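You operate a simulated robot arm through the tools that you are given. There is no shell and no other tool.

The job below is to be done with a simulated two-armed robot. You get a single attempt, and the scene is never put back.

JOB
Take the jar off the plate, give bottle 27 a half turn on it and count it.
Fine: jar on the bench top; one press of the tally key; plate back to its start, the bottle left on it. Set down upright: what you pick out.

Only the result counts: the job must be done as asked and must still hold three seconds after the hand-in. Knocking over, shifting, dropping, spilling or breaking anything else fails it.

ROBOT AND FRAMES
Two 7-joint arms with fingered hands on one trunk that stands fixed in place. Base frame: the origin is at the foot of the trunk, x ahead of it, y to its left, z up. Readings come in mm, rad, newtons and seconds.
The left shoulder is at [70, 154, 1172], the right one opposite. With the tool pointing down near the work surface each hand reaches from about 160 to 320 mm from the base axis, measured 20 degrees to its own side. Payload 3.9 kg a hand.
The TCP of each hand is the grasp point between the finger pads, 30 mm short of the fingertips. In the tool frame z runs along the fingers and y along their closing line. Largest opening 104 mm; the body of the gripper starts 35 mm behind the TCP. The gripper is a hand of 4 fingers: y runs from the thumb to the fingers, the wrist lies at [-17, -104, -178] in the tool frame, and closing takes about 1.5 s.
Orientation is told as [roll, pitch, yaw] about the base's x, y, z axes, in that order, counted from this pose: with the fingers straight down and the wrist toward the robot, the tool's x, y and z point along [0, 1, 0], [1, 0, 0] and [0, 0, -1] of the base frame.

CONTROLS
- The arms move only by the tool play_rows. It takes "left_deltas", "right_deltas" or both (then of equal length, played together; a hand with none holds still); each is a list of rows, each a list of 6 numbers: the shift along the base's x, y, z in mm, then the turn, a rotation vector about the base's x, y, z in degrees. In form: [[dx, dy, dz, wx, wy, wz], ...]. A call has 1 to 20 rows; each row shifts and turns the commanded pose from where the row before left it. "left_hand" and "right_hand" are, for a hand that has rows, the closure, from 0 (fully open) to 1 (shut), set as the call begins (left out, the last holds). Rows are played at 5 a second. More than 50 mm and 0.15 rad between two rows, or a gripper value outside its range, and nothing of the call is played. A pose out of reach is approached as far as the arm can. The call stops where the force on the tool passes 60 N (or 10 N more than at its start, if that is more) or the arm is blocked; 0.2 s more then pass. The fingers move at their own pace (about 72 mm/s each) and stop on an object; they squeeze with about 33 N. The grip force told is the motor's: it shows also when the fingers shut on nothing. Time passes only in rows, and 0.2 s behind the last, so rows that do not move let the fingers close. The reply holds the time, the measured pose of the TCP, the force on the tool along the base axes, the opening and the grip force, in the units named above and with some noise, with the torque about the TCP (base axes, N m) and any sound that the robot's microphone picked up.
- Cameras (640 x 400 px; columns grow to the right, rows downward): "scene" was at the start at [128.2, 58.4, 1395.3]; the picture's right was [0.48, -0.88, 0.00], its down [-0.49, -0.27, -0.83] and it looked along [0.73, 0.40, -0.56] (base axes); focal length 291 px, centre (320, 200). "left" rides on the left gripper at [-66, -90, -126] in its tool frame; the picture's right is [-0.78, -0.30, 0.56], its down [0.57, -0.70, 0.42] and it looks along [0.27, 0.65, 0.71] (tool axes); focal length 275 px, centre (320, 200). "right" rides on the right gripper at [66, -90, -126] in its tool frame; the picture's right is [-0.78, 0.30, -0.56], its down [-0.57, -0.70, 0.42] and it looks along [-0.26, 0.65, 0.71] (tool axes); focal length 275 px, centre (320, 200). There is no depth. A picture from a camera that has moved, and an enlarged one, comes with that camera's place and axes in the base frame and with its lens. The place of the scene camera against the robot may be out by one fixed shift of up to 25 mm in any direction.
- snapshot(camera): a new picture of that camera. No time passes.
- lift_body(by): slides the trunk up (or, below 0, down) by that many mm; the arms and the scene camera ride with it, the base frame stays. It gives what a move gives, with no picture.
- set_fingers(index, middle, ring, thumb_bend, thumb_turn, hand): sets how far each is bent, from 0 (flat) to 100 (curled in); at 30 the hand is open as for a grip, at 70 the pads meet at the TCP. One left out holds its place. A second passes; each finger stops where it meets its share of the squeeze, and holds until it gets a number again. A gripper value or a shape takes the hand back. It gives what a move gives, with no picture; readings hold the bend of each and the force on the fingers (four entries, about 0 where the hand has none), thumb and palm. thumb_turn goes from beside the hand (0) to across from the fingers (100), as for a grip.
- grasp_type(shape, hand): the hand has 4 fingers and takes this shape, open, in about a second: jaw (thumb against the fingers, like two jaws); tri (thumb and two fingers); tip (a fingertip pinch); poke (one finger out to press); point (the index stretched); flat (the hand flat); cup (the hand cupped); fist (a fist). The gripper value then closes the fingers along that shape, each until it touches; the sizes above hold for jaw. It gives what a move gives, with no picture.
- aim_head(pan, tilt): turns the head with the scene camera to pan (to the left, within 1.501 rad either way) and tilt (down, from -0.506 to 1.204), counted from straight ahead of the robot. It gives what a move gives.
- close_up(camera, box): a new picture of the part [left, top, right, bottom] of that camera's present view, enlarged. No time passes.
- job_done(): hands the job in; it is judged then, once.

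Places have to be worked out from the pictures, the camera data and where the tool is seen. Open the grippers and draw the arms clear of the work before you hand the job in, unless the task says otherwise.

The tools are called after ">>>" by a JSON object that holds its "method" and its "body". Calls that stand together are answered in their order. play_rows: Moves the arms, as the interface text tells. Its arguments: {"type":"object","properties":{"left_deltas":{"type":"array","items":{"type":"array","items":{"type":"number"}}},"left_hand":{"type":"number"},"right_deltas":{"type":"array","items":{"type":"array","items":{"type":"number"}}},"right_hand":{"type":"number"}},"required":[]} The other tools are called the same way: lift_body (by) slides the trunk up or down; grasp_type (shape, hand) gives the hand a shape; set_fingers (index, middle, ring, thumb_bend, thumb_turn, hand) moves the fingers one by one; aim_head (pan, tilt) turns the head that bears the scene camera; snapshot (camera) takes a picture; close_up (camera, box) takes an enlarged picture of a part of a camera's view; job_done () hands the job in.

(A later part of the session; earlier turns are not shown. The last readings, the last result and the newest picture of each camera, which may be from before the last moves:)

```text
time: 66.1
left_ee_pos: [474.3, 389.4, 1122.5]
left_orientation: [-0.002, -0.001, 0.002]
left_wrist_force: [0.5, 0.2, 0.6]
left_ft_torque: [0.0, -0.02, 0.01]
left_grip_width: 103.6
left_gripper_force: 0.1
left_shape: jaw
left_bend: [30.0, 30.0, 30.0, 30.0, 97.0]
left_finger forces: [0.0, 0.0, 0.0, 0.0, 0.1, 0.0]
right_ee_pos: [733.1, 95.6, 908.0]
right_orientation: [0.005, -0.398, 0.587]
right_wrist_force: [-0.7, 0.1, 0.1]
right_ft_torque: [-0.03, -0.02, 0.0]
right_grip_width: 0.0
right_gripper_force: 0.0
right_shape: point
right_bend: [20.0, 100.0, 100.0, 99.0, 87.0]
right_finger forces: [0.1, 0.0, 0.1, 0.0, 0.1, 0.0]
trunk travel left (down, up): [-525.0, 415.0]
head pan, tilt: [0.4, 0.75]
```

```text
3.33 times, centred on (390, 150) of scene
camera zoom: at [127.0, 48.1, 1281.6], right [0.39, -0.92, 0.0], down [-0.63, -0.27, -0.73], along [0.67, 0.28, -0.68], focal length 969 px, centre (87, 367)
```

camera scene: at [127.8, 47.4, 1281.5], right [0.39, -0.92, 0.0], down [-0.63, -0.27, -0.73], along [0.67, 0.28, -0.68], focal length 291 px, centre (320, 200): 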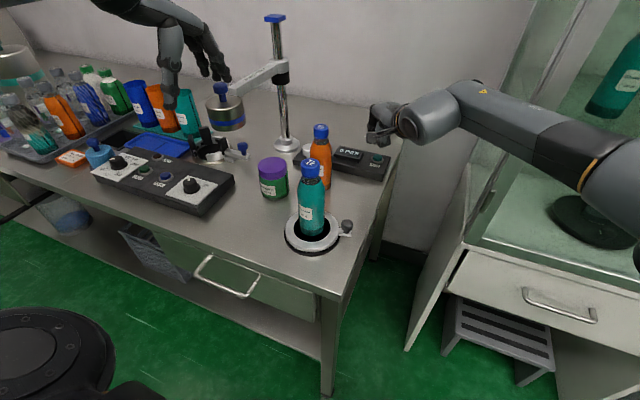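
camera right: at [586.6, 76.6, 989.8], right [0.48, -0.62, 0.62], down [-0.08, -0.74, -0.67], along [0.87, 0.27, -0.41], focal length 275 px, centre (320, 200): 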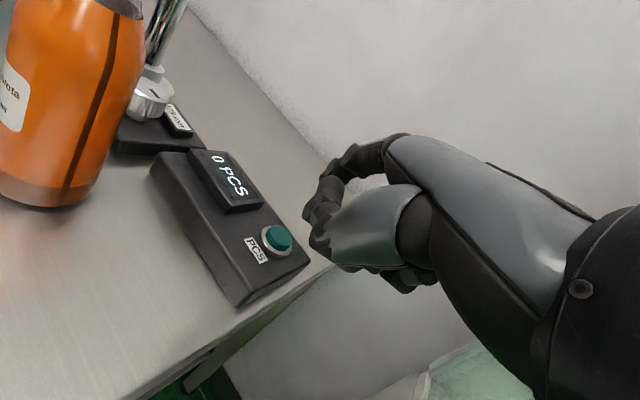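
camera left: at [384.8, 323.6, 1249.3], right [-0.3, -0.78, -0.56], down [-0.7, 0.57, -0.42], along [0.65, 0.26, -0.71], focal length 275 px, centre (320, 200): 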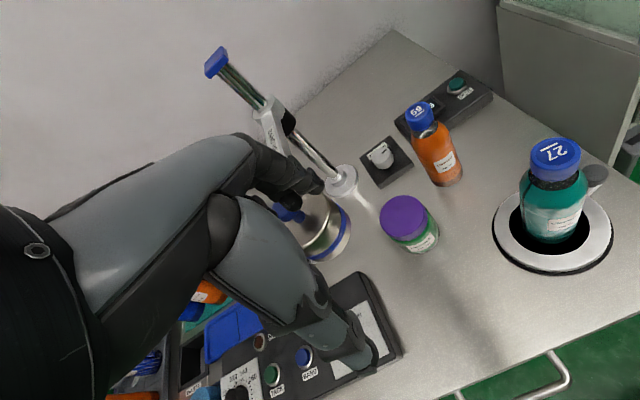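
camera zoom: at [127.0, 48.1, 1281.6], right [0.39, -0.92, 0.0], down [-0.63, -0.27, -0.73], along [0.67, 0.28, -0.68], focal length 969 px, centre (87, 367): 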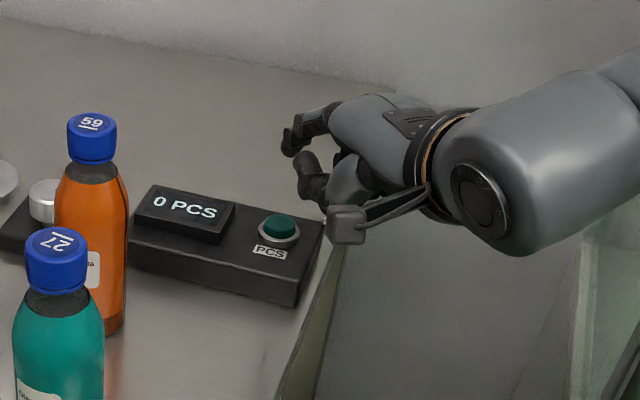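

The index tip is over the key (about 60 mm above), but the curled thumb's knuckle hangs about 12 mm below the index tip and could touch the unit's edge. I raise a little and swing the thumb beside the hand to see if that clears it.

>>> {"method": "play_rows", "body": {"right_deltas": [[0, 0, 20, 0, 0, 0], [0, 0, 20, 0, 0, 0]]}}

>>> {"method": "set_fingers", "body": {"hand": "right", "thumb_turn": 0}}

>>> {"method": "snapshot", "body": {"camera": "right"}}

>>> {"method": "close_up", "body": {"camera": "left", "box": [380, 0, 560, 140]}}

>>> {"method": "close_up", "body": {"camera": "scene", "box": [320, 70, 460, 190]}}

```text
time: 66.7
left_ee_pos: [474.3, 390.4, 1123.4]
left_orientation: [0.0, 0.0, 0.003]
left_wrist_force: [0.0, -0.4, -0.5]
left_ft_torque: [-0.01, -0.01, 0.02]
left_grip_width: 103.7
left_gripper_force: 0.1
left_shape: jaw
left_bend: [30.0, 30.0, 30.0, 30.0, 97.0]
left_finger forces: [0.0, 0.1, 0.1, 0.0, 0.0, 0.0]
right_ee_pos: [731.9, 95.9, 947.9]
right_orientation: [0.006, -0.398, 0.589]
right_wrist_force: [-0.1, -1.0, -0.1]
right_ft_torque: [0.02, 0.03, 0.0]
right_grip_width: 0.1
right_gripper_force: 0.1
right_shape: point
right_bend: [20.0, 100.0, 100.0, 99.0, 87.0]
right_finger forces: [0.1, 0.0, 0.0, 0.1, 0.0, 0.1]
trunk travel left (down, up): [-525.0, 415.0]
head pan, tilt: [0.4, 0.75]
```

```text
time: 67.7
left_ee_pos: [473.8, 391.0, 1122.1]
left_orientation: [0.0, 0.0, 0.001]
left_wrist_force: [0.3, 0.0, 0.2]
left_ft_torque: [0.01, 0.02, -0.03]
left_grip_width: 103.6
left_gripper_force: 0.0
left_shape: jaw
left_bend: [30.0, 30.0, 30.0, 30.0, 97.0]
left_finger forces: [0.0, 0.0, 0.0, 0.0, 0.0, 0.0]
right_ee_pos: [731.7, 94.9, 947.4]
right_orientation: [0.005, -0.397, 0.588]
right_wrist_force: [0.1, -0.2, -0.2]
right_ft_torque: [-0.01, 0.02, 0.01]
right_grip_width: 53.1
right_gripper_force: 0.0
right_shape: fingers
right_bend: [20.0, 100.0, 100.0, 99.0, 0.0]
right_finger forces: [0.1, 0.1, 0.1, 0.1, 0.1, 0.1]
trunk travel left (down, up): [-525.0, 415.0]
head pan, tilt: [0.4, 0.75]
```

```text
taken
camera right: at [586.0, 76.6, 1029.7], right [0.48, -0.61, 0.62], down [-0.08, -0.74, -0.67], along [0.87, 0.27, -0.41], focal length 275 px, centre (320, 200)
```

right: 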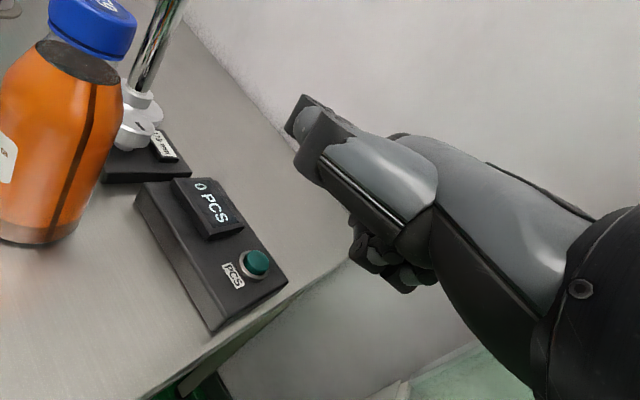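

```text
2.86 times, centred on (470, 70) of left
camera zoom: at [384.4, 322.8, 1249.7], right [-0.3, -0.78, -0.56], down [-0.7, 0.57, -0.42], along [0.65, 0.27, -0.71], focal length 786 px, centre (-109, 571)
```

zoom: 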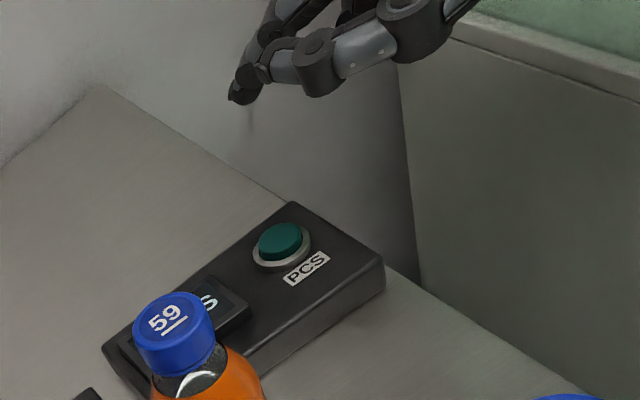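

```text
3.33 times, centred on (390, 130) of scene
camera zoom: at [126.8, 48.0, 1281.6], right [0.39, -0.92, 0.0], down [-0.63, -0.27, -0.73], along [0.67, 0.28, -0.68], focal length 969 px, centre (87, 433)
```

zoom: 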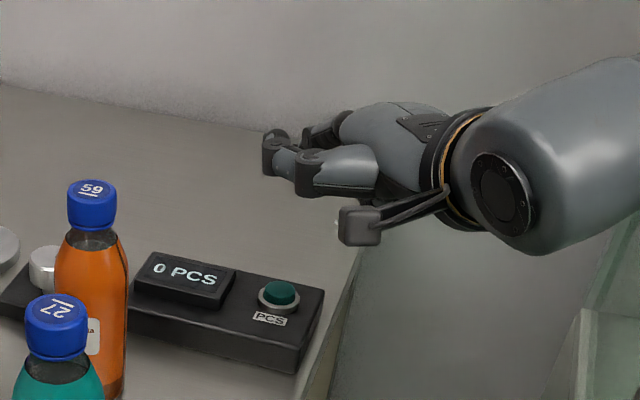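

With the thumb alongside, the index tip is now clearly the lowest part. I shift −4 mm in x to centre on the key and descend to about 12 mm above it.

>>> {"method": "play_rows", "body": {"right_deltas": [[-4, 0.5, -15, 0, 0, 0], [0, 0, -20, 0, 0, 0], [0, 0, -20, 0, 0, 0], [0, 0, -20, 0, 0, 0], [0, 0, -14, 0, 0, 0]]}}

>>> {"method": "snapshot", "body": {"camera": "right"}}

>>> {"method": "close_up", "body": {"camera": "left", "box": [400, 30, 520, 120]}}

>>> {"method": "close_up", "body": {"camera": "scene", "box": [320, 100, 440, 200]}}

```text
time: 68.9
left_ee_pos: [473.7, 390.3, 1123.3]
left_orientation: [0.0, 0.0, 0.001]
left_wrist_force: [0.1, -0.3, 0.1]
left_ft_torque: [-0.02, 0.0, 0.02]
left_grip_width: 103.6
left_gripper_force: 0.1
left_shape: jaw
left_bend: [30.0, 30.0, 30.0, 30.0, 97.0]
left_finger forces: [0.0, 0.0, 0.0, 0.0, 0.0, 0.0]
right_ee_pos: [726.8, 96.0, 859.3]
right_orientation: [0.005, -0.398, 0.591]
right_wrist_force: [-0.6, -0.6, 0.6]
right_ft_torque: [0.06, 0.0, 0.02]
right_grip_width: 53.3
right_gripper_force: 0.1
right_shape: fingers
right_bend: [20.0, 100.0, 100.0, 99.0, 0.0]
right_finger forces: [0.0, 0.0, 0.0, 0.0, 0.0, 0.1]
trunk travel left (down, up): [-525.0, 415.0]
head pan, tilt: [0.4, 0.75]
```

```text
taken
camera right: at [581.7, 76.9, 941.6], right [0.48, -0.61, 0.62], down [-0.08, -0.74, -0.67], along [0.87, 0.27, -0.41], focal length 275 px, centre (320, 200)
```

right: 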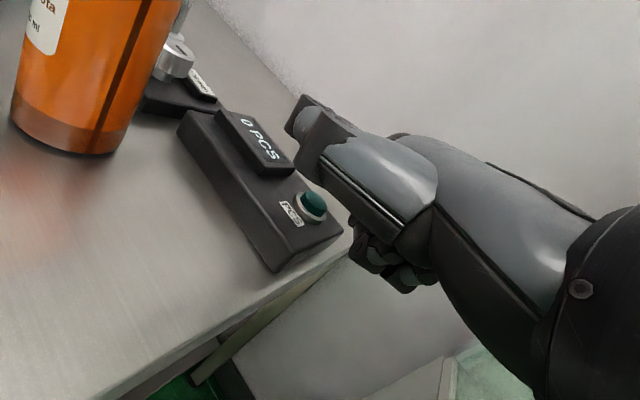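

```text
4.44 times, centred on (460, 75) of left
camera zoom: at [384.6, 322.9, 1249.6], right [-0.3, -0.78, -0.56], down [-0.7, 0.57, -0.42], along [0.65, 0.27, -0.71], focal length 1224 px, centre (-302, 756)
```

zoom: 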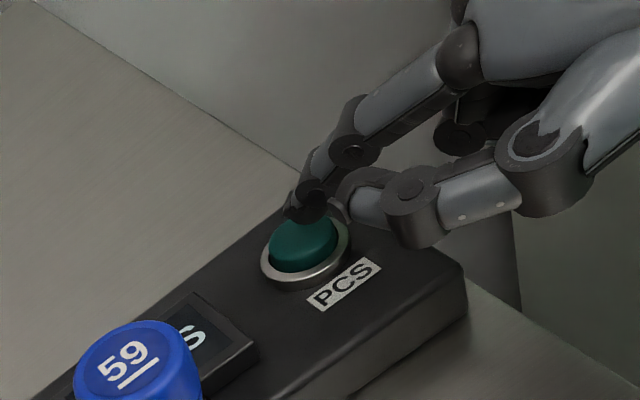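

```text
4.00 times, centred on (380, 150) of scene
camera zoom: at [127.0, 48.2, 1281.6], right [0.39, -0.92, 0.0], down [-0.63, -0.27, -0.73], along [0.67, 0.28, -0.68], focal length 1162 px, centre (80, 400)
```

zoom: 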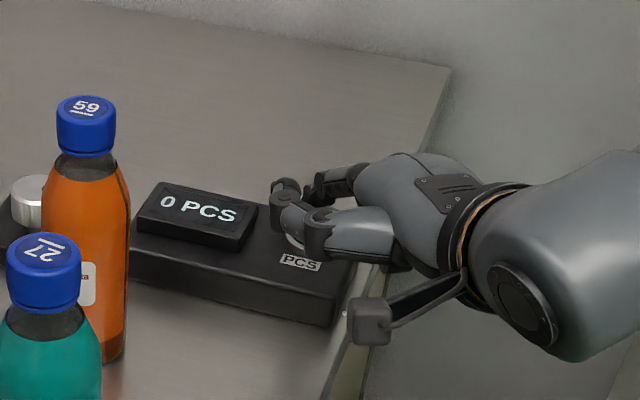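

The tip is about 12 mm above the key, slightly off its centre; I shift (−2,+5) and step down gently, watching the force.

>>> {"method": "play_rows", "body": {"right_deltas": [[-1, 2.5, 0, 0, 0, 0], [-1, 2.5, 0, 0, 0, 0], [0, 0, -3, 0, 0, 0], [0, 0, -3, 0, 0, 0]]}}

>>> {"method": "close_up", "body": {"camera": "left", "box": [400, 30, 520, 120]}}

>>> {"method": "close_up", "body": {"camera": "scene", "box": [320, 100, 440, 200]}}

```text
time: 69.9
left_ee_pos: [474.6, 389.6, 1123.2]
left_orientation: [-0.001, 0.0, 0.0]
left_wrist_force: [1.4, -0.4, -0.2]
left_ft_torque: [-0.02, 0.01, 0.01]
left_grip_width: 103.7
left_gripper_force: 0.1
left_shape: jaw
left_bend: [30.0, 30.0, 30.0, 30.0, 97.0]
left_finger forces: [0.0, 0.0, 0.0, 0.1, 0.0, 0.0]
right_ee_pos: [725.3, 99.0, 853.1]
right_orientation: [0.005, -0.397, 0.587]
right_wrist_force: [0.0, -0.5, 0.6]
right_ft_torque: [-0.01, 0.0, 0.01]
right_grip_width: 53.1
right_gripper_force: 0.0
right_shape: fingers
right_bend: [20.0, 100.0, 100.0, 99.0, 0.0]
right_finger forces: [0.0, 0.0, 0.0, 0.1, 0.0, 0.0]
trunk travel left (down, up): [-525.0, 415.0]
head pan, tilt: [0.4, 0.75]
```

```text
4.44 times, centred on (460, 75) of left
camera zoom: at [384.5, 322.8, 1249.7], right [-0.3, -0.78, -0.56], down [-0.7, 0.57, -0.42], along [0.65, 0.27, -0.71], focal length 1224 px, centre (-302, 756)
```

zoom: 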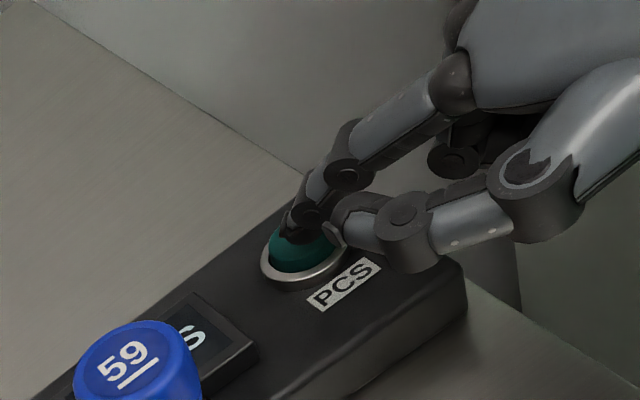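

```text
4.00 times, centred on (380, 150) of scene
camera zoom: at [126.9, 48.1, 1281.6], right [0.39, -0.92, 0.0], down [-0.63, -0.27, -0.73], along [0.67, 0.28, -0.68], focal length 1162 px, centre (80, 400)
```

zoom: 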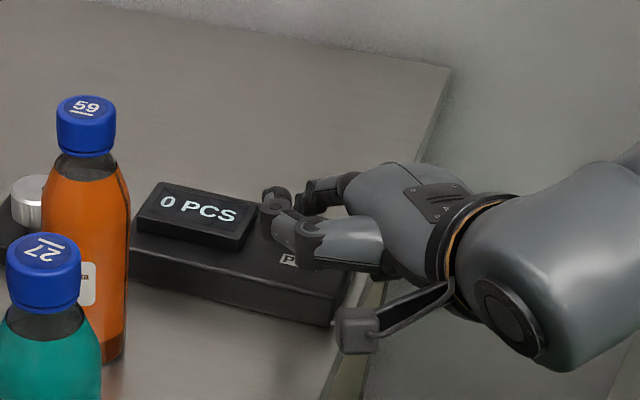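

No contact yet; the tip is just above the key. I step down further, 2 mm at a time.

>>> {"method": "play_rows", "body": {"right_deltas": [[0, 0, -2, 0, 0, 0], [0, 0, -2, 0, 0, 0]]}}

>>> {"method": "play_rows", "body": {"right_deltas": [[0, 0, -2, 0, 0, 0]]}}

>>> {"method": "close_up", "body": {"camera": "left", "box": [400, 30, 520, 120]}}

>>> {"method": "close_up", "body": {"camera": "scene", "box": [320, 100, 440, 200]}}

```text
time: 70.5
left_ee_pos: [473.9, 389.5, 1122.2]
left_orientation: [0.0, 0.0, -0.001]
left_wrist_force: [-0.2, 0.7, 0.2]
left_ft_torque: [0.02, 0.0, 0.0]
left_grip_width: 103.7
left_gripper_force: 0.1
left_shape: jaw
left_bend: [30.0, 30.0, 30.0, 30.0, 97.0]
left_finger forces: [0.0, 0.0, 0.1, 0.1, 0.0, 0.0]
right_ee_pos: [726.2, 98.7, 848.3]
right_orientation: [0.004, -0.398, 0.587]
right_wrist_force: [-1.1, -0.4, -0.2]
right_ft_torque: [-0.03, -0.02, 0.01]
right_grip_width: 53.4
right_gripper_force: 0.0
right_shape: fingers
right_bend: [20.0, 100.0, 100.0, 99.0, 0.0]
right_finger forces: [0.1, 0.0, 0.0, 0.0, 0.0, 0.1]
trunk travel left (down, up): [-525.0, 415.0]
head pan, tilt: [0.4, 0.75]
```

```text
time: 70.9
left_ee_pos: [474.5, 389.8, 1122.9]
left_orientation: [0.0, 0.0, -0.001]
left_wrist_force: [-0.5, -0.2, -0.1]
left_ft_torque: [-0.01, 0.02, 0.04]
left_grip_width: 103.5
left_gripper_force: 0.1
left_shape: jaw
left_bend: [30.0, 30.0, 30.0, 30.0, 97.0]
left_finger forces: [0.0, 0.1, 0.1, 0.1, 0.0, 0.0]
right_ee_pos: [725.4, 98.9, 846.6]
right_orientation: [0.005, -0.397, 0.589]
right_wrist_force: [0.1, -0.1, 0.2]
right_ft_torque: [-0.02, -0.03, 0.0]
right_grip_width: 53.2
right_gripper_force: 0.0
right_shape: fingers
right_bend: [20.0, 100.0, 100.0, 99.0, 0.0]
right_finger forces: [0.0, 0.0, 0.0, 0.0, 0.0, 0.0]
trunk travel left (down, up): [-525.0, 415.0]
head pan, tilt: [0.4, 0.75]
```

```text
4.44 times, centred on (460, 75) of left
camera zoom: at [384.5, 322.8, 1249.7], right [-0.3, -0.78, -0.56], down [-0.7, 0.57, -0.42], along [0.65, 0.27, -0.71], focal length 1224 px, centre (-302, 756)
```

zoom: 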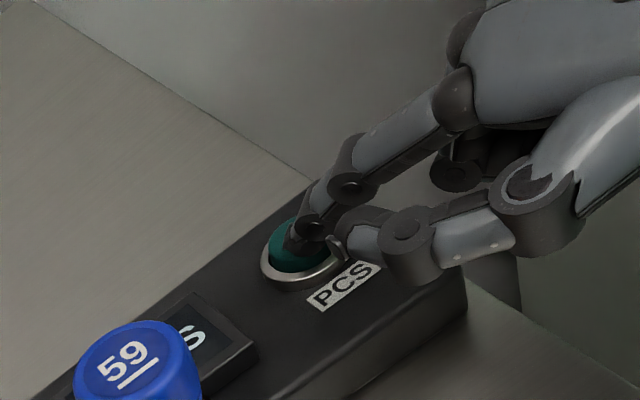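

```text
4.00 times, centred on (380, 150) of scene
camera zoom: at [126.9, 48.1, 1281.6], right [0.39, -0.92, 0.0], down [-0.63, -0.27, -0.73], along [0.67, 0.28, -0.68], focal length 1162 px, centre (80, 400)
```

zoom: 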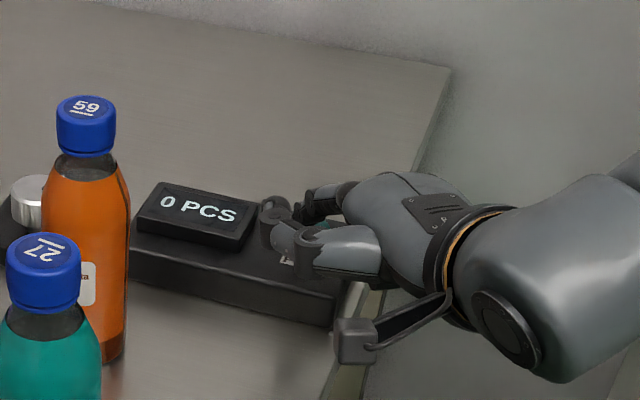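

Tip is right on the key's centre in the image, still no force. Continuing down.

>>> {"method": "play_rows", "body": {"right_deltas": [[0, 0, -2, 0, 0, 0]]}}

>>> {"method": "play_rows", "body": {"right_deltas": [[0, 0, -2, 0, 0, 0]]}}

>>> {"method": "close_up", "body": {"camera": "scene", "box": [320, 100, 440, 200]}}

```text
time: 71.3
left_ee_pos: [474.6, 389.9, 1122.8]
left_orientation: [-0.001, -0.001, 0.0]
left_wrist_force: [-0.1, -0.4, 0.0]
left_ft_torque: [-0.01, 0.03, 0.02]
left_grip_width: 103.9
left_gripper_force: 0.1
left_shape: jaw
left_bend: [30.0, 30.0, 30.0, 30.0, 97.0]
left_finger forces: [0.1, 0.0, 0.0, 0.0, 0.0, 0.0]
right_ee_pos: [724.1, 99.4, 843.8]
right_orientation: [0.005, -0.398, 0.589]
right_wrist_force: [-0.1, 0.2, -0.2]
right_ft_torque: [0.02, -0.03, -0.01]
right_grip_width: 53.0
right_gripper_force: 0.1
right_shape: fingers
right_bend: [20.0, 100.0, 100.0, 99.0, 0.0]
right_finger forces: [0.0, 0.0, 0.1, 0.0, 0.1, 0.0]
trunk travel left (down, up): [-525.0, 415.0]
head pan, tilt: [0.4, 0.75]
```

```text
time: 71.7
left_ee_pos: [473.1, 389.9, 1123.8]
left_orientation: [0.0, 0.0, 0.001]
left_wrist_force: [0.6, 0.5, -1.0]
left_ft_torque: [-0.02, 0.01, 0.06]
left_grip_width: 103.6
left_gripper_force: 0.1
left_shape: jaw
left_bend: [30.0, 30.0, 30.0, 30.0, 97.0]
left_finger forces: [0.0, 0.1, 0.0, 0.1, 0.0, 0.0]
right_ee_pos: [726.2, 99.3, 842.2]
right_orientation: [0.006, -0.395, 0.587]
right_wrist_force: [-0.5, 0.7, -0.5]
right_ft_torque: [0.01, -0.05, -0.01]
right_grip_width: 53.3
right_gripper_force: 0.1
right_shape: fingers
right_bend: [20.0, 100.0, 100.0, 99.0, 0.0]
right_finger forces: [0.0, 0.1, 0.1, 0.0, 0.1, 0.0]
trunk travel left (down, up): [-525.0, 415.0]
head pan, tilt: [0.4, 0.75]
```

```text
4.00 times, centred on (380, 150) of scene
camera zoom: at [126.9, 48.1, 1281.6], right [0.39, -0.92, 0.0], down [-0.63, -0.27, -0.73], along [0.67, 0.28, -0.68], focal length 1162 px, centre (80, 400)
```

zoom: 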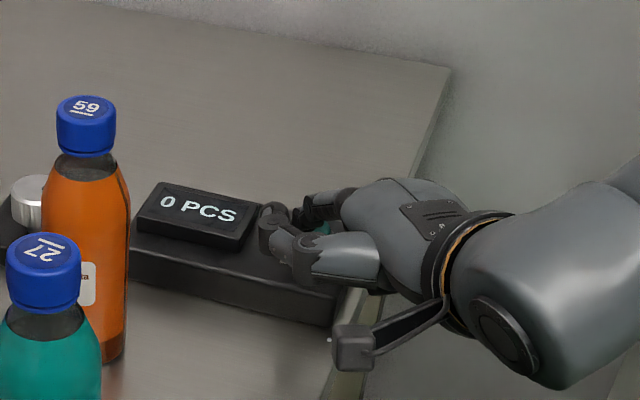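

Still no contact at TCP z 842; I check the tip against the key in the left view.

>>> {"method": "close_up", "body": {"camera": "left", "box": [420, 50, 500, 110]}}

>>> {"method": "close_up", "body": {"camera": "right", "box": [240, 80, 400, 240]}}

```text
6.67 times, centred on (460, 80) of left
camera zoom: at [384.5, 322.8, 1249.7], right [-0.3, -0.78, -0.56], down [-0.7, 0.57, -0.42], along [0.65, 0.27, -0.71], focal length 1835 px, centre (-613, 1000)
```

zoom: 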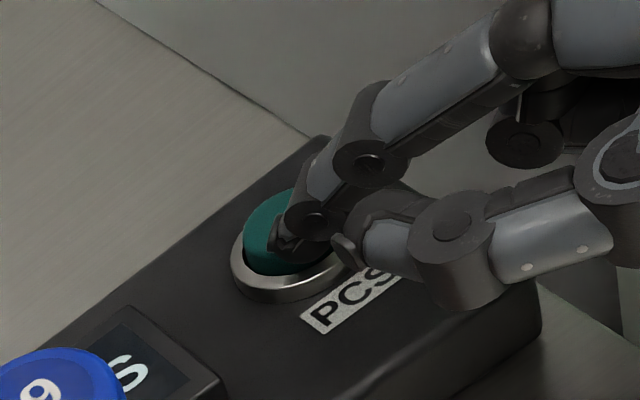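

```text
2.50 times, centred on (320, 160) of right
camera zoom: at [580.3, 81.3, 924.6], right [0.48, -0.61, 0.62], down [-0.08, -0.74, -0.67], along [0.87, 0.27, -0.41], focal length 688 px, centre (320, 300)
```

zoom: 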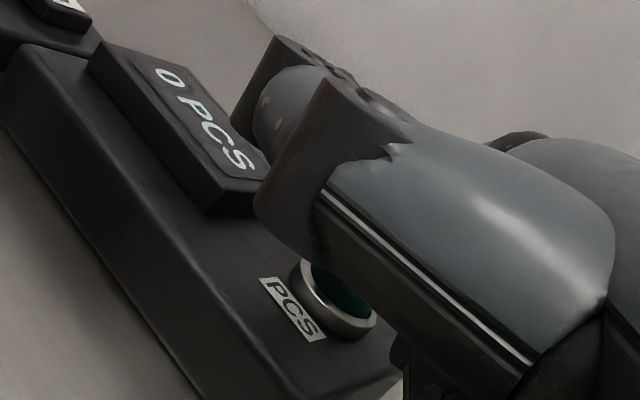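

The tip is centred on the key but still slightly above. I continue down.

>>> {"method": "play_rows", "body": {"right_deltas": [[0, 0, -2, 0, 0, 0]]}}

>>> {"method": "play_rows", "body": {"right_deltas": [[0, 0, -2, 0, 0, 0]]}}

>>> {"method": "close_up", "body": {"camera": "scene", "box": [320, 100, 440, 200]}}

>>> {"method": "close_up", "body": {"camera": "left", "box": [420, 50, 500, 110]}}

```text
time: 72.1
left_ee_pos: [473.1, 391.1, 1123.2]
left_orientation: [0.0, 0.0, 0.0]
left_wrist_force: [0.8, 0.3, -0.5]
left_ft_torque: [0.0, -0.01, 0.01]
left_grip_width: 103.6
left_gripper_force: 0.1
left_shape: jaw
left_bend: [30.0, 30.0, 30.0, 30.0, 97.0]
left_finger forces: [0.1, 0.0, 0.0, 0.0, 0.1, 0.0]
right_ee_pos: [726.6, 100.2, 841.2]
right_orientation: [0.005, -0.398, 0.588]
right_wrist_force: [-0.1, -0.4, 0.6]
right_ft_torque: [0.06, -0.01, -0.03]
right_grip_width: 52.9
right_gripper_force: 0.4
right_shape: fingers
right_bend: [20.0, 100.0, 100.0, 99.0, 0.0]
right_finger forces: [0.5, 0.1, 0.0, 0.0, 0.1, 0.0]
trunk travel left (down, up): [-525.0, 415.0]
head pan, tilt: [0.4, 0.75]
```

```text
time: 72.5
left_ee_pos: [473.7, 390.3, 1123.3]
left_orientation: [0.001, 0.0, 0.0]
left_wrist_force: [-0.4, -0.9, 0.6]
left_ft_torque: [0.01, -0.03, -0.02]
left_grip_width: 103.9
left_gripper_force: 0.0
left_shape: jaw
left_bend: [30.0, 30.0, 30.0, 30.0, 97.0]
left_finger forces: [0.0, 0.0, 0.0, 0.0, 0.0, 0.1]
right_ee_pos: [726.2, 99.8, 839.7]
right_orientation: [0.004, -0.398, 0.588]
right_wrist_force: [-0.6, -0.4, 0.2]
right_ft_torque: [0.07, -0.06, 0.02]
right_grip_width: 53.2
right_gripper_force: 0.1
right_shape: fingers
right_bend: [20.0, 100.0, 100.0, 99.0, 0.0]
right_finger forces: [0.9, 0.0, 0.1, 0.1, 0.0, 0.0]
trunk travel left (down, up): [-525.0, 415.0]
head pan, tilt: [0.4, 0.75]
```

```text
4.00 times, centred on (380, 150) of scene
camera zoom: at [126.6, 48.0, 1281.6], right [0.39, -0.92, 0.0], down [-0.63, -0.27, -0.73], along [0.67, 0.28, -0.68], focal length 1162 px, centre (80, 400)
```

zoom: 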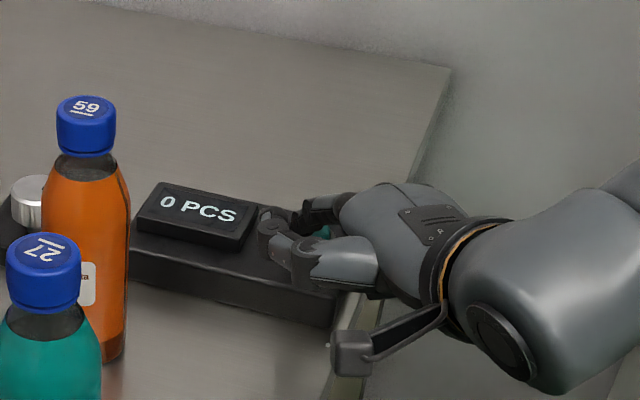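

```text
6.67 times, centred on (460, 80) of left
camera zoom: at [384.2, 322.7, 1249.8], right [-0.3, -0.78, -0.56], down [-0.7, 0.57, -0.42], along [0.65, 0.27, -0.71], focal length 1835 px, centre (-613, 1000)
```

zoom: 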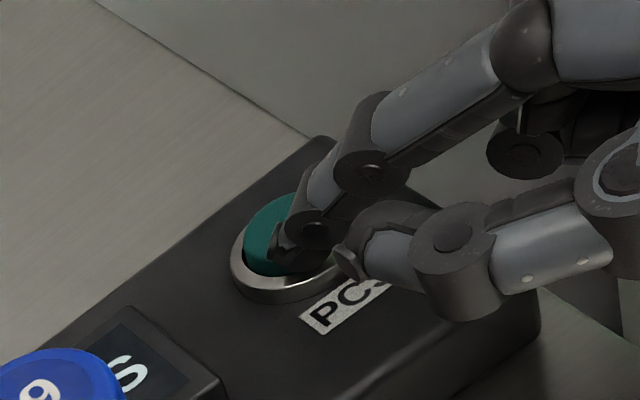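

The index force shows 0.9 N: it's touching the key. I press on in 1 mm steps, watching for a click or the counter.

>>> {"method": "play_rows", "body": {"right_deltas": [[0, 0, -1, 0, 0, 0]]}}

>>> {"method": "play_rows", "body": {"right_deltas": [[0, 0, -1, 0, 0, 0]]}}

>>> {"method": "close_up", "body": {"camera": "scene", "box": [340, 130, 420, 190]}}

```text
time: 72.9
left_ee_pos: [473.4, 389.9, 1123.2]
left_orientation: [0.002, 0.001, -0.001]
left_wrist_force: [-0.1, 0.2, 0.7]
left_ft_torque: [0.02, 0.0, -0.01]
left_grip_width: 103.6
left_gripper_force: 0.1
left_shape: jaw
left_bend: [30.0, 30.0, 30.0, 30.0, 97.0]
left_finger forces: [0.0, 0.0, 0.0, 0.0, 0.1, 0.0]
right_ee_pos: [726.5, 98.9, 837.4]
right_orientation: [0.006, -0.397, 0.588]
right_wrist_force: [-0.2, 0.6, 1.3]
right_ft_torque: [0.03, -0.07, 0.06]
right_grip_width: 52.9
right_gripper_force: 0.8
right_shape: fingers
right_bend: [20.0, 100.0, 100.0, 99.0, 0.0]
right_finger forces: [1.3, 0.0, 0.1, 0.0, 0.0, 0.0]
trunk travel left (down, up): [-525.0, 415.0]
head pan, tilt: [0.4, 0.75]
```

```text
time: 73.3
left_ee_pos: [474.1, 389.4, 1122.8]
left_orientation: [0.0, -0.002, 0.0]
left_wrist_force: [0.2, 0.5, -0.7]
left_ft_torque: [0.05, 0.02, -0.03]
left_grip_width: 103.8
left_gripper_force: 0.2
left_shape: jaw
left_bend: [30.0, 30.0, 30.0, 30.0, 97.0]
left_finger forces: [0.1, 0.0, 0.0, 0.0, 0.0, 0.0]
right_ee_pos: [726.0, 100.5, 837.0]
right_orientation: [0.005, -0.399, 0.589]
right_wrist_force: [-0.9, -0.5, 1.3]
right_ft_torque: [0.08, -0.12, -0.01]
right_grip_width: 53.0
right_gripper_force: 0.0
right_shape: fingers
right_bend: [20.0, 100.0, 100.0, 99.0, 0.0]
right_finger forces: [1.6, 0.0, 0.0, 0.0, 0.0, 0.0]
trunk travel left (down, up): [-525.0, 415.0]
head pan, tilt: [0.4, 0.75]
heard: click
```

```text
6.67 times, centred on (380, 160) of scene
camera zoom: at [126.4, 47.9, 1281.7], right [0.39, -0.92, 0.0], down [-0.63, -0.27, -0.73], along [0.67, 0.28, -0.68], focal length 1937 px, centre (-80, 467)
```

zoom: 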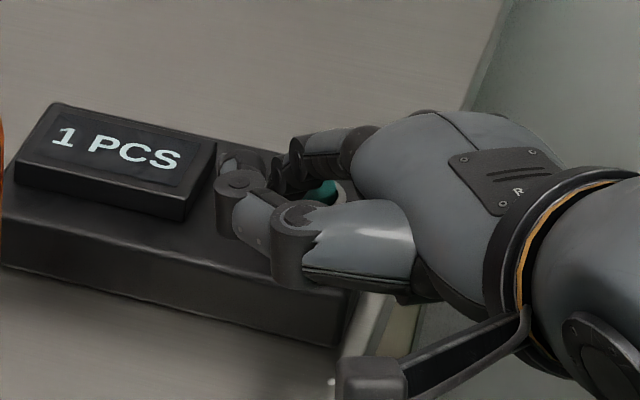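

Click heard and the display reads 1 PCS. I lift straight off the key and withdraw the right hand the way it came.

>>> {"method": "play_rows", "body": {"right_deltas": [[0, 0, 20, 0, 0, 0], [0, 0, 25, 0, 0, 0], [0, 0, 30, 0, 0, 0], [0, 0, 30, 0, 0, 0], [0, 0, 30, 0, 0, 0], [-30, -15, 15, 0, 0, 0], [-35, -15, 15, 0, 0, 0], [-40, -15, 10, 0, 0, 0], [-40, -15, 10, 0, 0, 0]]}}

>>> {"method": "snapshot", "body": {"camera": "scene"}}

>>> {"method": "close_up", "body": {"camera": "left", "box": [380, 30, 640, 290]}}

```text
time: 75.3
left_ee_pos: [472.4, 388.7, 1125.1]
left_orientation: [0.0, -0.002, 0.001]
left_wrist_force: [-0.2, -0.1, 0.1]
left_ft_torque: [0.03, -0.02, 0.03]
left_grip_width: 103.4
left_gripper_force: 0.1
left_shape: jaw
left_bend: [30.0, 30.0, 30.0, 30.0, 97.0]
left_finger forces: [0.1, 0.0, 0.0, 0.1, 0.0, 0.0]
right_ee_pos: [579.1, 39.8, 1022.2]
right_orientation: [0.002, -0.399, 0.59]
right_wrist_force: [0.0, 0.0, -0.2]
right_ft_torque: [-0.01, -0.02, 0.02]
right_grip_width: 53.2
right_gripper_force: 0.0
right_shape: fingers
right_bend: [20.0, 100.0, 100.0, 99.0, 0.0]
right_finger forces: [0.0, 0.0, 0.0, 0.0, 0.1, 0.0]
trunk travel left (down, up): [-525.0, 415.0]
head pan, tilt: [0.4, 0.75]
```

```text
taken
camera scene: at [125.2, 46.8, 1281.8], right [0.39, -0.92, 0.0], down [-0.63, -0.26, -0.73], along [0.67, 0.29, -0.68], focal length 291 px, centre (320, 200)
```

scene: 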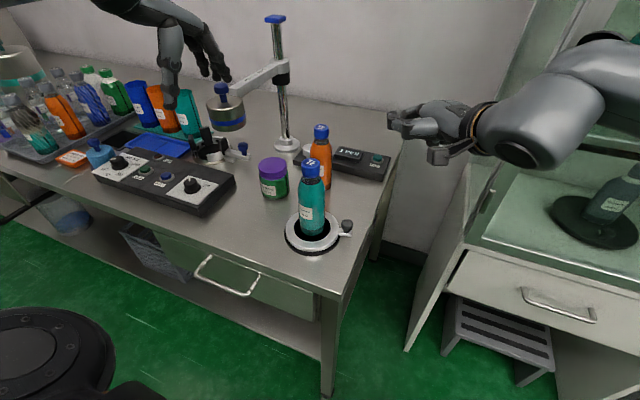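

```text
1.54 times, centred on (510, 160) of left
camera zoom: at [382.9, 321.5, 1250.6], right [-0.3, -0.78, -0.56], down [-0.7, 0.57, -0.42], along [0.65, 0.27, -0.71], focal length 424 px, centre (28, 262)
```

zoom: 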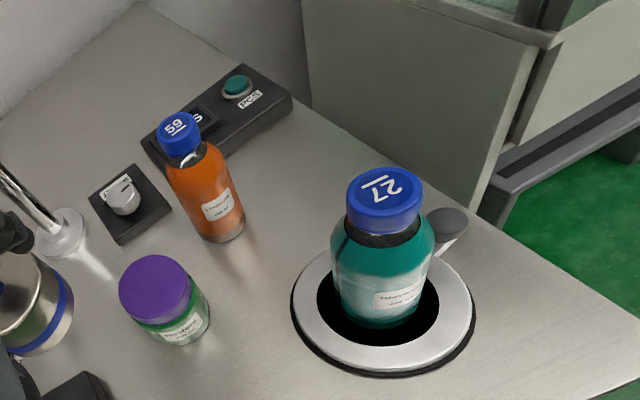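

Key counted once, bottles and jar undisturbed. I bring the right hand fully back to a neutral pose, then move the left hand back above bottle 27.

>>> {"method": "play_rows", "body": {"right_deltas": [[-30, -15, 5, 0, 0, 0], [-30, -15, 5, -3.15, 4.75, 0], [-30, -15, 5, -3.15, 4.75, 0], [-30, -15, 5, -3.15, 4.75, 0], [-30, -15, 5, -3.15, 4.75, 0], [-20, -10, 5, 0, 0, -6.7], [-15, -10, 0, 0, 0, -6.7], [-10, -5, 0, 0, 0, -6.7], [0, 0, 0, 0, 0, -6.7], [0, 0, 0, 0, 0, -6.7]]}}

>>> {"method": "grasp_type", "body": {"shape": "jaw", "hand": "right"}}

>>> {"method": "play_rows", "body": {"left_deltas": [[5, -30, 0, 0, 0, 0], [10, -35, -8, 0, 0, 0], [10, -35, -10, 0, 0, 0], [10, -35, -10, 0, 0, 0], [5, -30, -10, 0, 0, 0], [0, -14, -10, 0, 0, 0]]}}

>>> {"method": "snapshot", "body": {"camera": "left"}}

>>> {"method": "snapshot", "body": {"camera": "right"}}

```text
time: 77.5
left_ee_pos: [473.1, 389.7, 1122.7]
left_orientation: [-0.001, 0.0, 0.002]
left_wrist_force: [-1.1, 0.2, 0.3]
left_ft_torque: [-0.01, 0.01, 0.01]
left_grip_width: 103.7
left_gripper_force: 0.1
left_shape: jaw
left_bend: [30.0, 30.0, 30.0, 30.0, 97.0]
left_finger forces: [0.1, 0.1, 0.0, 0.0, 0.0, 0.0]
right_ee_pos: [386.9, -59.8, 1050.7]
right_orientation: [0.004, -0.001, 0.004]
right_wrist_force: [0.2, 0.2, -0.7]
right_ft_torque: [-0.01, 0.01, -0.01]
right_grip_width: 53.1
right_gripper_force: 0.0
right_shape: fingers
right_bend: [20.0, 100.0, 100.0, 99.0, 0.0]
right_finger forces: [0.0, 0.0, 0.0, 0.0, 0.0, 0.1]
trunk travel left (down, up): [-525.0, 415.0]
head pan, tilt: [0.4, 0.75]
```

```text
time: 78.4
left_ee_pos: [473.5, 390.1, 1123.7]
left_orientation: [-0.001, 0.002, -0.002]
left_wrist_force: [0.0, 0.2, -0.3]
left_ft_torque: [0.01, 0.0, 0.02]
left_grip_width: 103.7
left_gripper_force: 0.0
left_shape: jaw
left_bend: [30.0, 30.0, 30.0, 30.0, 97.0]
left_finger forces: [0.0, 0.1, 0.1, 0.0, 0.0, 0.0]
right_ee_pos: [386.7, -59.4, 1052.8]
right_orientation: [0.006, -0.002, 0.004]
right_wrist_force: [-0.2, -0.1, 0.2]
right_ft_torque: [-0.05, 0.03, 0.02]
right_grip_width: 103.5
right_gripper_force: 0.0
right_shape: jaw
right_bend: [30.0, 30.0, 30.0, 30.0, 97.0]
right_finger forces: [0.1, 0.1, 0.0, 0.1, 0.0, 0.0]
trunk travel left (down, up): [-525.0, 415.0]
head pan, tilt: [0.4, 0.75]
```

```text
time: 79.8
left_ee_pos: [511.2, 209.2, 1075.5]
left_orientation: [0.002, 0.0, 0.001]
left_wrist_force: [0.4, 0.0, 0.2]
left_ft_torque: [-0.02, -0.01, 0.0]
left_grip_width: 103.8
left_gripper_force: 0.0
left_shape: jaw
left_bend: [30.0, 30.0, 30.0, 30.0, 97.0]
left_finger forces: [0.1, 0.1, 0.1, 0.1, 0.1, 0.1]
right_ee_pos: [385.8, -61.0, 1052.3]
right_orientation: [0.005, -0.001, 0.003]
right_wrist_force: [-0.1, 0.9, 0.5]
right_ft_torque: [0.02, -0.01, 0.03]
right_grip_width: 103.8
right_gripper_force: 0.0
right_shape: jaw
right_bend: [30.0, 30.0, 30.0, 30.0, 97.0]
right_finger forces: [0.0, 0.0, 0.1, 0.1, 0.0, 0.1]
trunk travel left (down, up): [-525.0, 415.0]
head pan, tilt: [0.4, 0.75]
```

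```text
taken
camera left: at [421.7, 142.3, 1201.6], right [-0.29, -0.78, -0.56], down [-0.7, 0.57, -0.43], along [0.65, 0.27, -0.71], focal length 275 px, centre (320, 200)
```

left: 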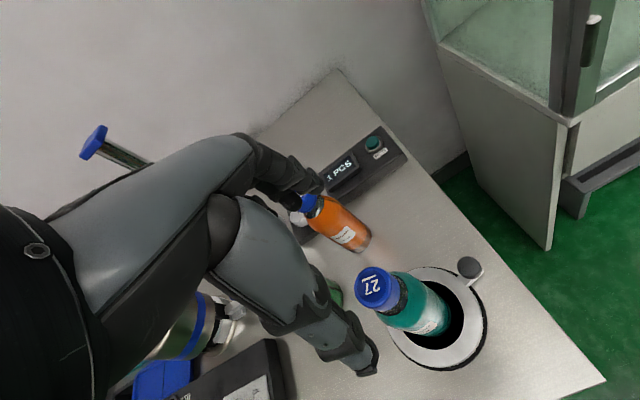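

```text
taken
camera right: at [297.0, 4.6, 1179.2], right [0.3, -0.78, 0.55], down [-0.7, -0.57, -0.43], along [0.65, -0.26, -0.72], focal length 275 px, centre (320, 200)
```

right: 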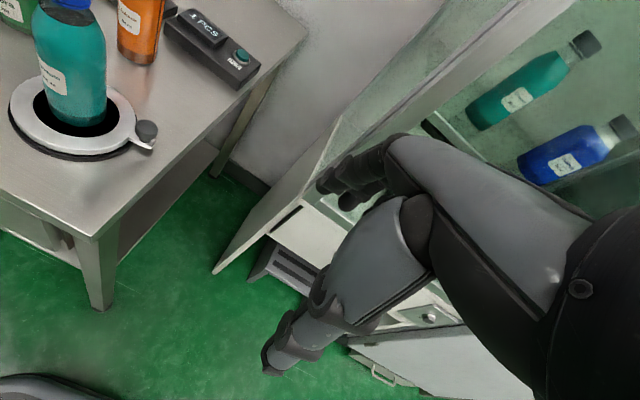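

The cap is at about (503,206). I shift to (505,206), turn the open hand to yaw 100° in the air, and check.

>>> {"method": "play_rows", "body": {"left_deltas": [[-6, -3, 0, 0, 0, 8], [0, 0, 0, 0, 0, 8], [0, 0, 0, 0, 0, 8], [0, 0, 0, 0, 0, 8], [0, 0, 0, 0, 0, 8], [0, 0, 0, 0, 0, 8], [0, 0, 0, 0, 0, 8], [0, 0, 0, 0, 0, 8], [0, 0, 0, 0, 0, 8], [0, 0, 0, 0, 0, 8], [0, 0, 0, 0, 0, 8], [0, 0, 0, 0, 0, 8], [0, 0, 0, 0, 0, 4]]}}

>>> {"method": "snapshot", "body": {"camera": "left"}}

>>> {"method": "snapshot", "body": {"camera": "scene"}}

```text
time: 82.6
left_ee_pos: [506.4, 207.6, 1075.5]
left_orientation: [-0.002, -0.001, 1.751]
left_wrist_force: [0.1, -0.4, 0.1]
left_ft_torque: [-0.01, 0.02, -0.01]
left_grip_width: 103.7
left_gripper_force: 0.2
left_shape: jaw
left_bend: [30.0, 30.0, 30.0, 30.0, 97.0]
left_finger forces: [0.1, 0.1, 0.0, 0.0, 0.0, 0.1]
right_ee_pos: [386.3, -60.6, 1051.3]
right_orientation: [0.005, -0.001, 0.003]
right_wrist_force: [-0.2, -1.1, -0.2]
right_ft_torque: [0.02, -0.01, 0.01]
right_grip_width: 103.7
right_gripper_force: 0.1
right_shape: jaw
right_bend: [30.0, 30.0, 30.0, 30.0, 97.0]
right_finger forces: [0.0, 0.1, 0.0, 0.0, 0.0, 0.0]
trunk travel left (down, up): [-525.0, 415.0]
head pan, tilt: [0.4, 0.75]
```

```text
taken
camera left: at [587.5, 129.4, 1201.4], right [0.82, -0.15, -0.56], down [-0.44, -0.79, -0.43], along [-0.37, 0.59, -0.71], focal length 275 px, centre (320, 200)
```

left: 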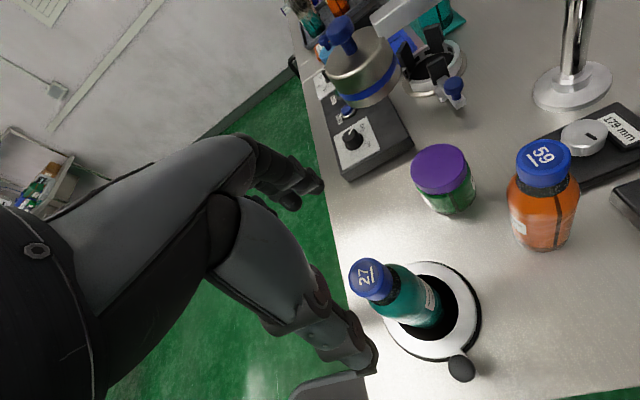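

```text
taken
camera scene: at [126.8, 47.7, 1281.6], right [0.39, -0.92, 0.0], down [-0.63, -0.27, -0.73], along [0.67, 0.28, -0.68], focal length 291 px, centre (320, 200)
```

scene: 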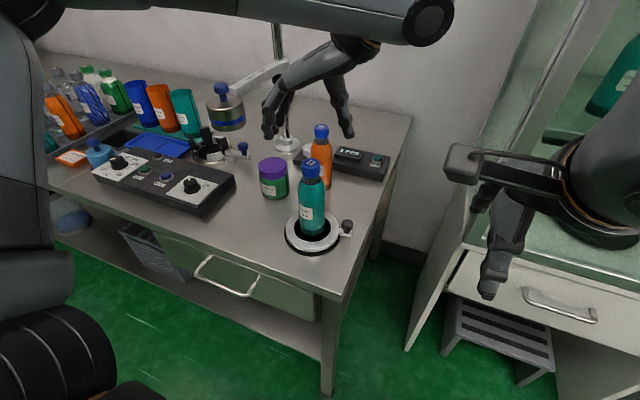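

The cap computes to (509,204) from here, so on average (506,205): aligned within a couple of mm. I descend around it to z≈974 and then turn the open hand to 130°.

>>> {"method": "play_rows", "body": {"left_deltas": [[0, -1.5, -20, 0, 0, 0], [0, 0, -25, 0, 0, 0], [0, 0, -25, 0, 0, 0], [0, 0, -20, 0, 0, 0], [0, 0, -11, 0, 0, 0]]}}

>>> {"method": "play_rows", "body": {"left_deltas": [[0, 0, 0, 0, 0, 6], [0, 0, 0, 0, 0, 6], [0, 0, 0, 0, 0, 6], [0, 0, 0, 0, 0, 6], [0, 0, 0, 0, 0, 6]]}}

>>> {"method": "snapshot", "body": {"camera": "left"}}

>>> {"method": "close_up", "body": {"camera": "scene", "box": [250, 120, 370, 260]}}

```text
time: 83.8
left_ee_pos: [505.1, 205.1, 974.1]
left_orientation: [0.001, 0.001, 1.745]
left_wrist_force: [-0.9, -0.1, 0.6]
left_ft_torque: [-0.03, 0.0, -0.02]
left_grip_width: 103.7
left_gripper_force: 0.1
left_shape: jaw
left_bend: [30.0, 30.0, 30.0, 30.0, 97.0]
left_finger forces: [0.0, 0.0, 0.0, 0.0, 0.0, 0.0]
right_ee_pos: [387.6, -61.3, 1052.4]
right_orientation: [0.006, 0.002, 0.003]
right_wrist_force: [-0.4, 0.3, 0.4]
right_ft_torque: [0.0, 0.03, 0.0]
right_grip_width: 103.9
right_gripper_force: 0.1
right_shape: jaw
right_bend: [30.0, 30.0, 30.0, 30.0, 97.0]
right_finger forces: [0.1, 0.1, 0.1, 0.0, 0.1, 0.0]
trunk travel left (down, up): [-525.0, 415.0]
head pan, tilt: [0.4, 0.75]
```

```text
time: 85.0
left_ee_pos: [506.8, 205.0, 974.9]
left_orientation: [0.0, 0.001, 2.273]
left_wrist_force: [-0.1, 0.0, 0.4]
left_ft_torque: [0.01, 0.01, 0.0]
left_grip_width: 103.5
left_gripper_force: 0.0
left_shape: jaw
left_bend: [30.0, 30.0, 30.0, 30.0, 97.0]
left_finger forces: [0.0, 0.0, 0.0, 0.1, 0.1, 0.0]
right_ee_pos: [386.1, -61.0, 1053.0]
right_orientation: [0.007, 0.0, 0.003]
right_wrist_force: [-0.5, 0.7, -0.5]
right_ft_torque: [0.01, 0.0, 0.01]
right_grip_width: 103.7
right_gripper_force: 0.0
right_shape: jaw
right_bend: [30.0, 30.0, 30.0, 30.0, 97.0]
right_finger forces: [0.0, 0.0, 0.1, 0.0, 0.0, 0.0]
trunk travel left (down, up): [-525.0, 415.0]
head pan, tilt: [0.4, 0.75]
```

```text
taken
camera left: at [614.7, 178.3, 1100.3], right [0.78, 0.27, -0.56], down [0.02, -0.91, -0.42], along [-0.62, 0.32, -0.71], focal length 275 px, centre (320, 200)
```

left: 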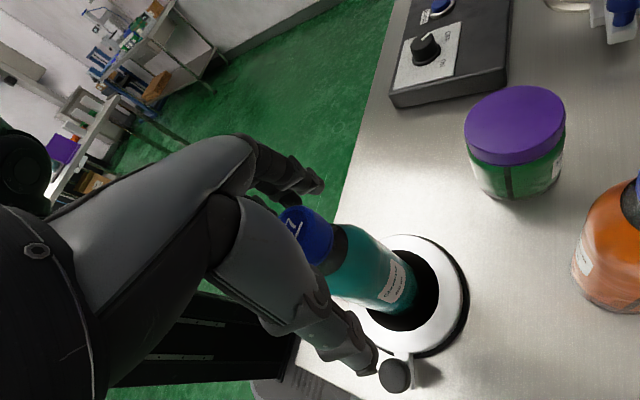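

```text
2.86 times, centred on (310, 190) of scene
camera zoom: at [126.8, 47.0, 1281.6], right [0.39, -0.92, 0.0], down [-0.63, -0.27, -0.73], along [0.67, 0.29, -0.68], focal length 830 px, centre (349, 229)
```

zoom: 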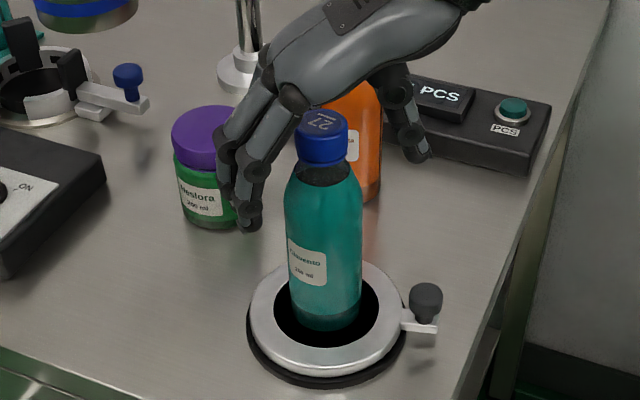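

Cap is nicely placed between thumb and fingers at yaw 130°. Closing.

>>> {"method": "play_rows", "body": {"left_deltas": [[0, 0, 0, 0, 0, 0], [0, 0, 0, 0, 0, 0], [0, 0, 0, 0, 0, 0], [0, 0, 0, 0, 0, 0], [0, 0, 0, 0, 0, 0], [0, 0, 0, 0, 0, 0], [0, 0, 0, 0, 0, 0], [0, 0, 0, 0, 0, 0], [0, 0, 0, 0, 0, 0]], "left_hand": 1}}

>>> {"method": "play_rows", "body": {"left_deltas": [[0, 0, -1, 0, 0, 0], [0, 0, -1, 0, 0, 0]]}}

>>> {"method": "close_up", "body": {"camera": "scene", "box": [250, 120, 370, 260]}}

>>> {"method": "close_up", "body": {"camera": "right", "box": [0, 0, 180, 170]}}

```text
time: 87.0
left_ee_pos: [505.4, 205.1, 974.7]
left_orientation: [0.001, 0.0, 2.268]
left_wrist_force: [0.2, 0.5, 4.2]
left_ft_torque: [0.13, 0.12, 0.05]
left_grip_width: 30.2
left_gripper_force: 33.0
left_shape: jaw
left_bend: [74.0, 53.0, 57.0, 75.0, 100.0]
left_finger forces: [15.6, 12.1, 0.1, 0.1, 26.3, 0.0]
right_ee_pos: [386.0, -61.2, 1052.8]
right_orientation: [0.005, 0.0, 0.002]
right_wrist_force: [-0.1, 0.4, 0.7]
right_ft_torque: [0.01, -0.01, 0.0]
right_grip_width: 103.2
right_gripper_force: 0.1
right_shape: jaw
right_bend: [30.0, 30.0, 30.0, 30.0, 97.0]
right_finger forces: [0.0, 0.0, 0.0, 0.0, 0.1, 0.1]
trunk travel left (down, up): [-525.0, 415.0]
head pan, tilt: [0.4, 0.75]
```

```text
time: 87.6
left_ee_pos: [506.1, 205.4, 973.1]
left_orientation: [-0.004, 0.003, 2.27]
left_wrist_force: [0.4, 1.8, 13.6]
left_ft_torque: [0.23, 0.17, -0.02]
left_grip_width: 30.0
left_gripper_force: 33.2
left_shape: jaw
left_bend: [74.0, 53.0, 57.0, 75.0, 100.0]
left_finger forces: [16.7, 14.0, 0.0, 0.1, 28.2, 0.0]
right_ee_pos: [386.3, -59.5, 1052.8]
right_orientation: [0.007, 0.0, 0.004]
right_wrist_force: [-0.6, 0.0, 0.6]
right_ft_torque: [-0.05, 0.0, -0.01]
right_grip_width: 103.5
right_gripper_force: 0.0
right_shape: jaw
right_bend: [30.0, 30.0, 30.0, 30.0, 97.0]
right_finger forces: [0.0, 0.0, 0.1, 0.0, 0.0, 0.1]
trunk travel left (down, up): [-525.0, 415.0]
head pan, tilt: [0.4, 0.75]
```

```text
2.86 times, centred on (310, 190) of scene
camera zoom: at [125.4, 47.4, 1281.9], right [0.39, -0.92, 0.0], down [-0.63, -0.27, -0.73], along [0.67, 0.29, -0.68], focal length 830 px, centre (349, 229)
```

zoom: 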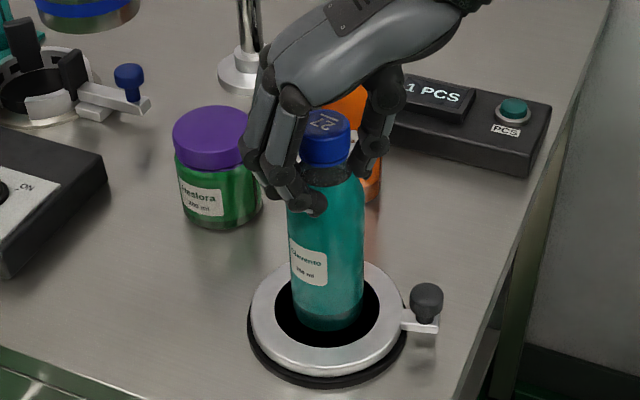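

```text
2.35 times, centred on (90, 85) of right
camera zoom: at [295.5, 4.0, 1179.8], right [0.3, -0.78, 0.55], down [-0.7, -0.57, -0.43], along [0.65, -0.26, -0.71], focal length 648 px, centre (861, 471)
```

zoom: 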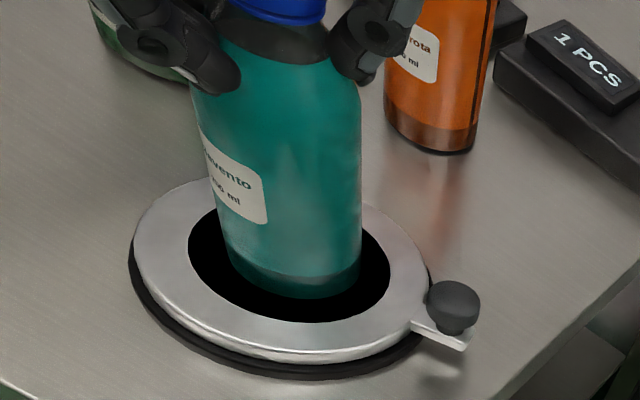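

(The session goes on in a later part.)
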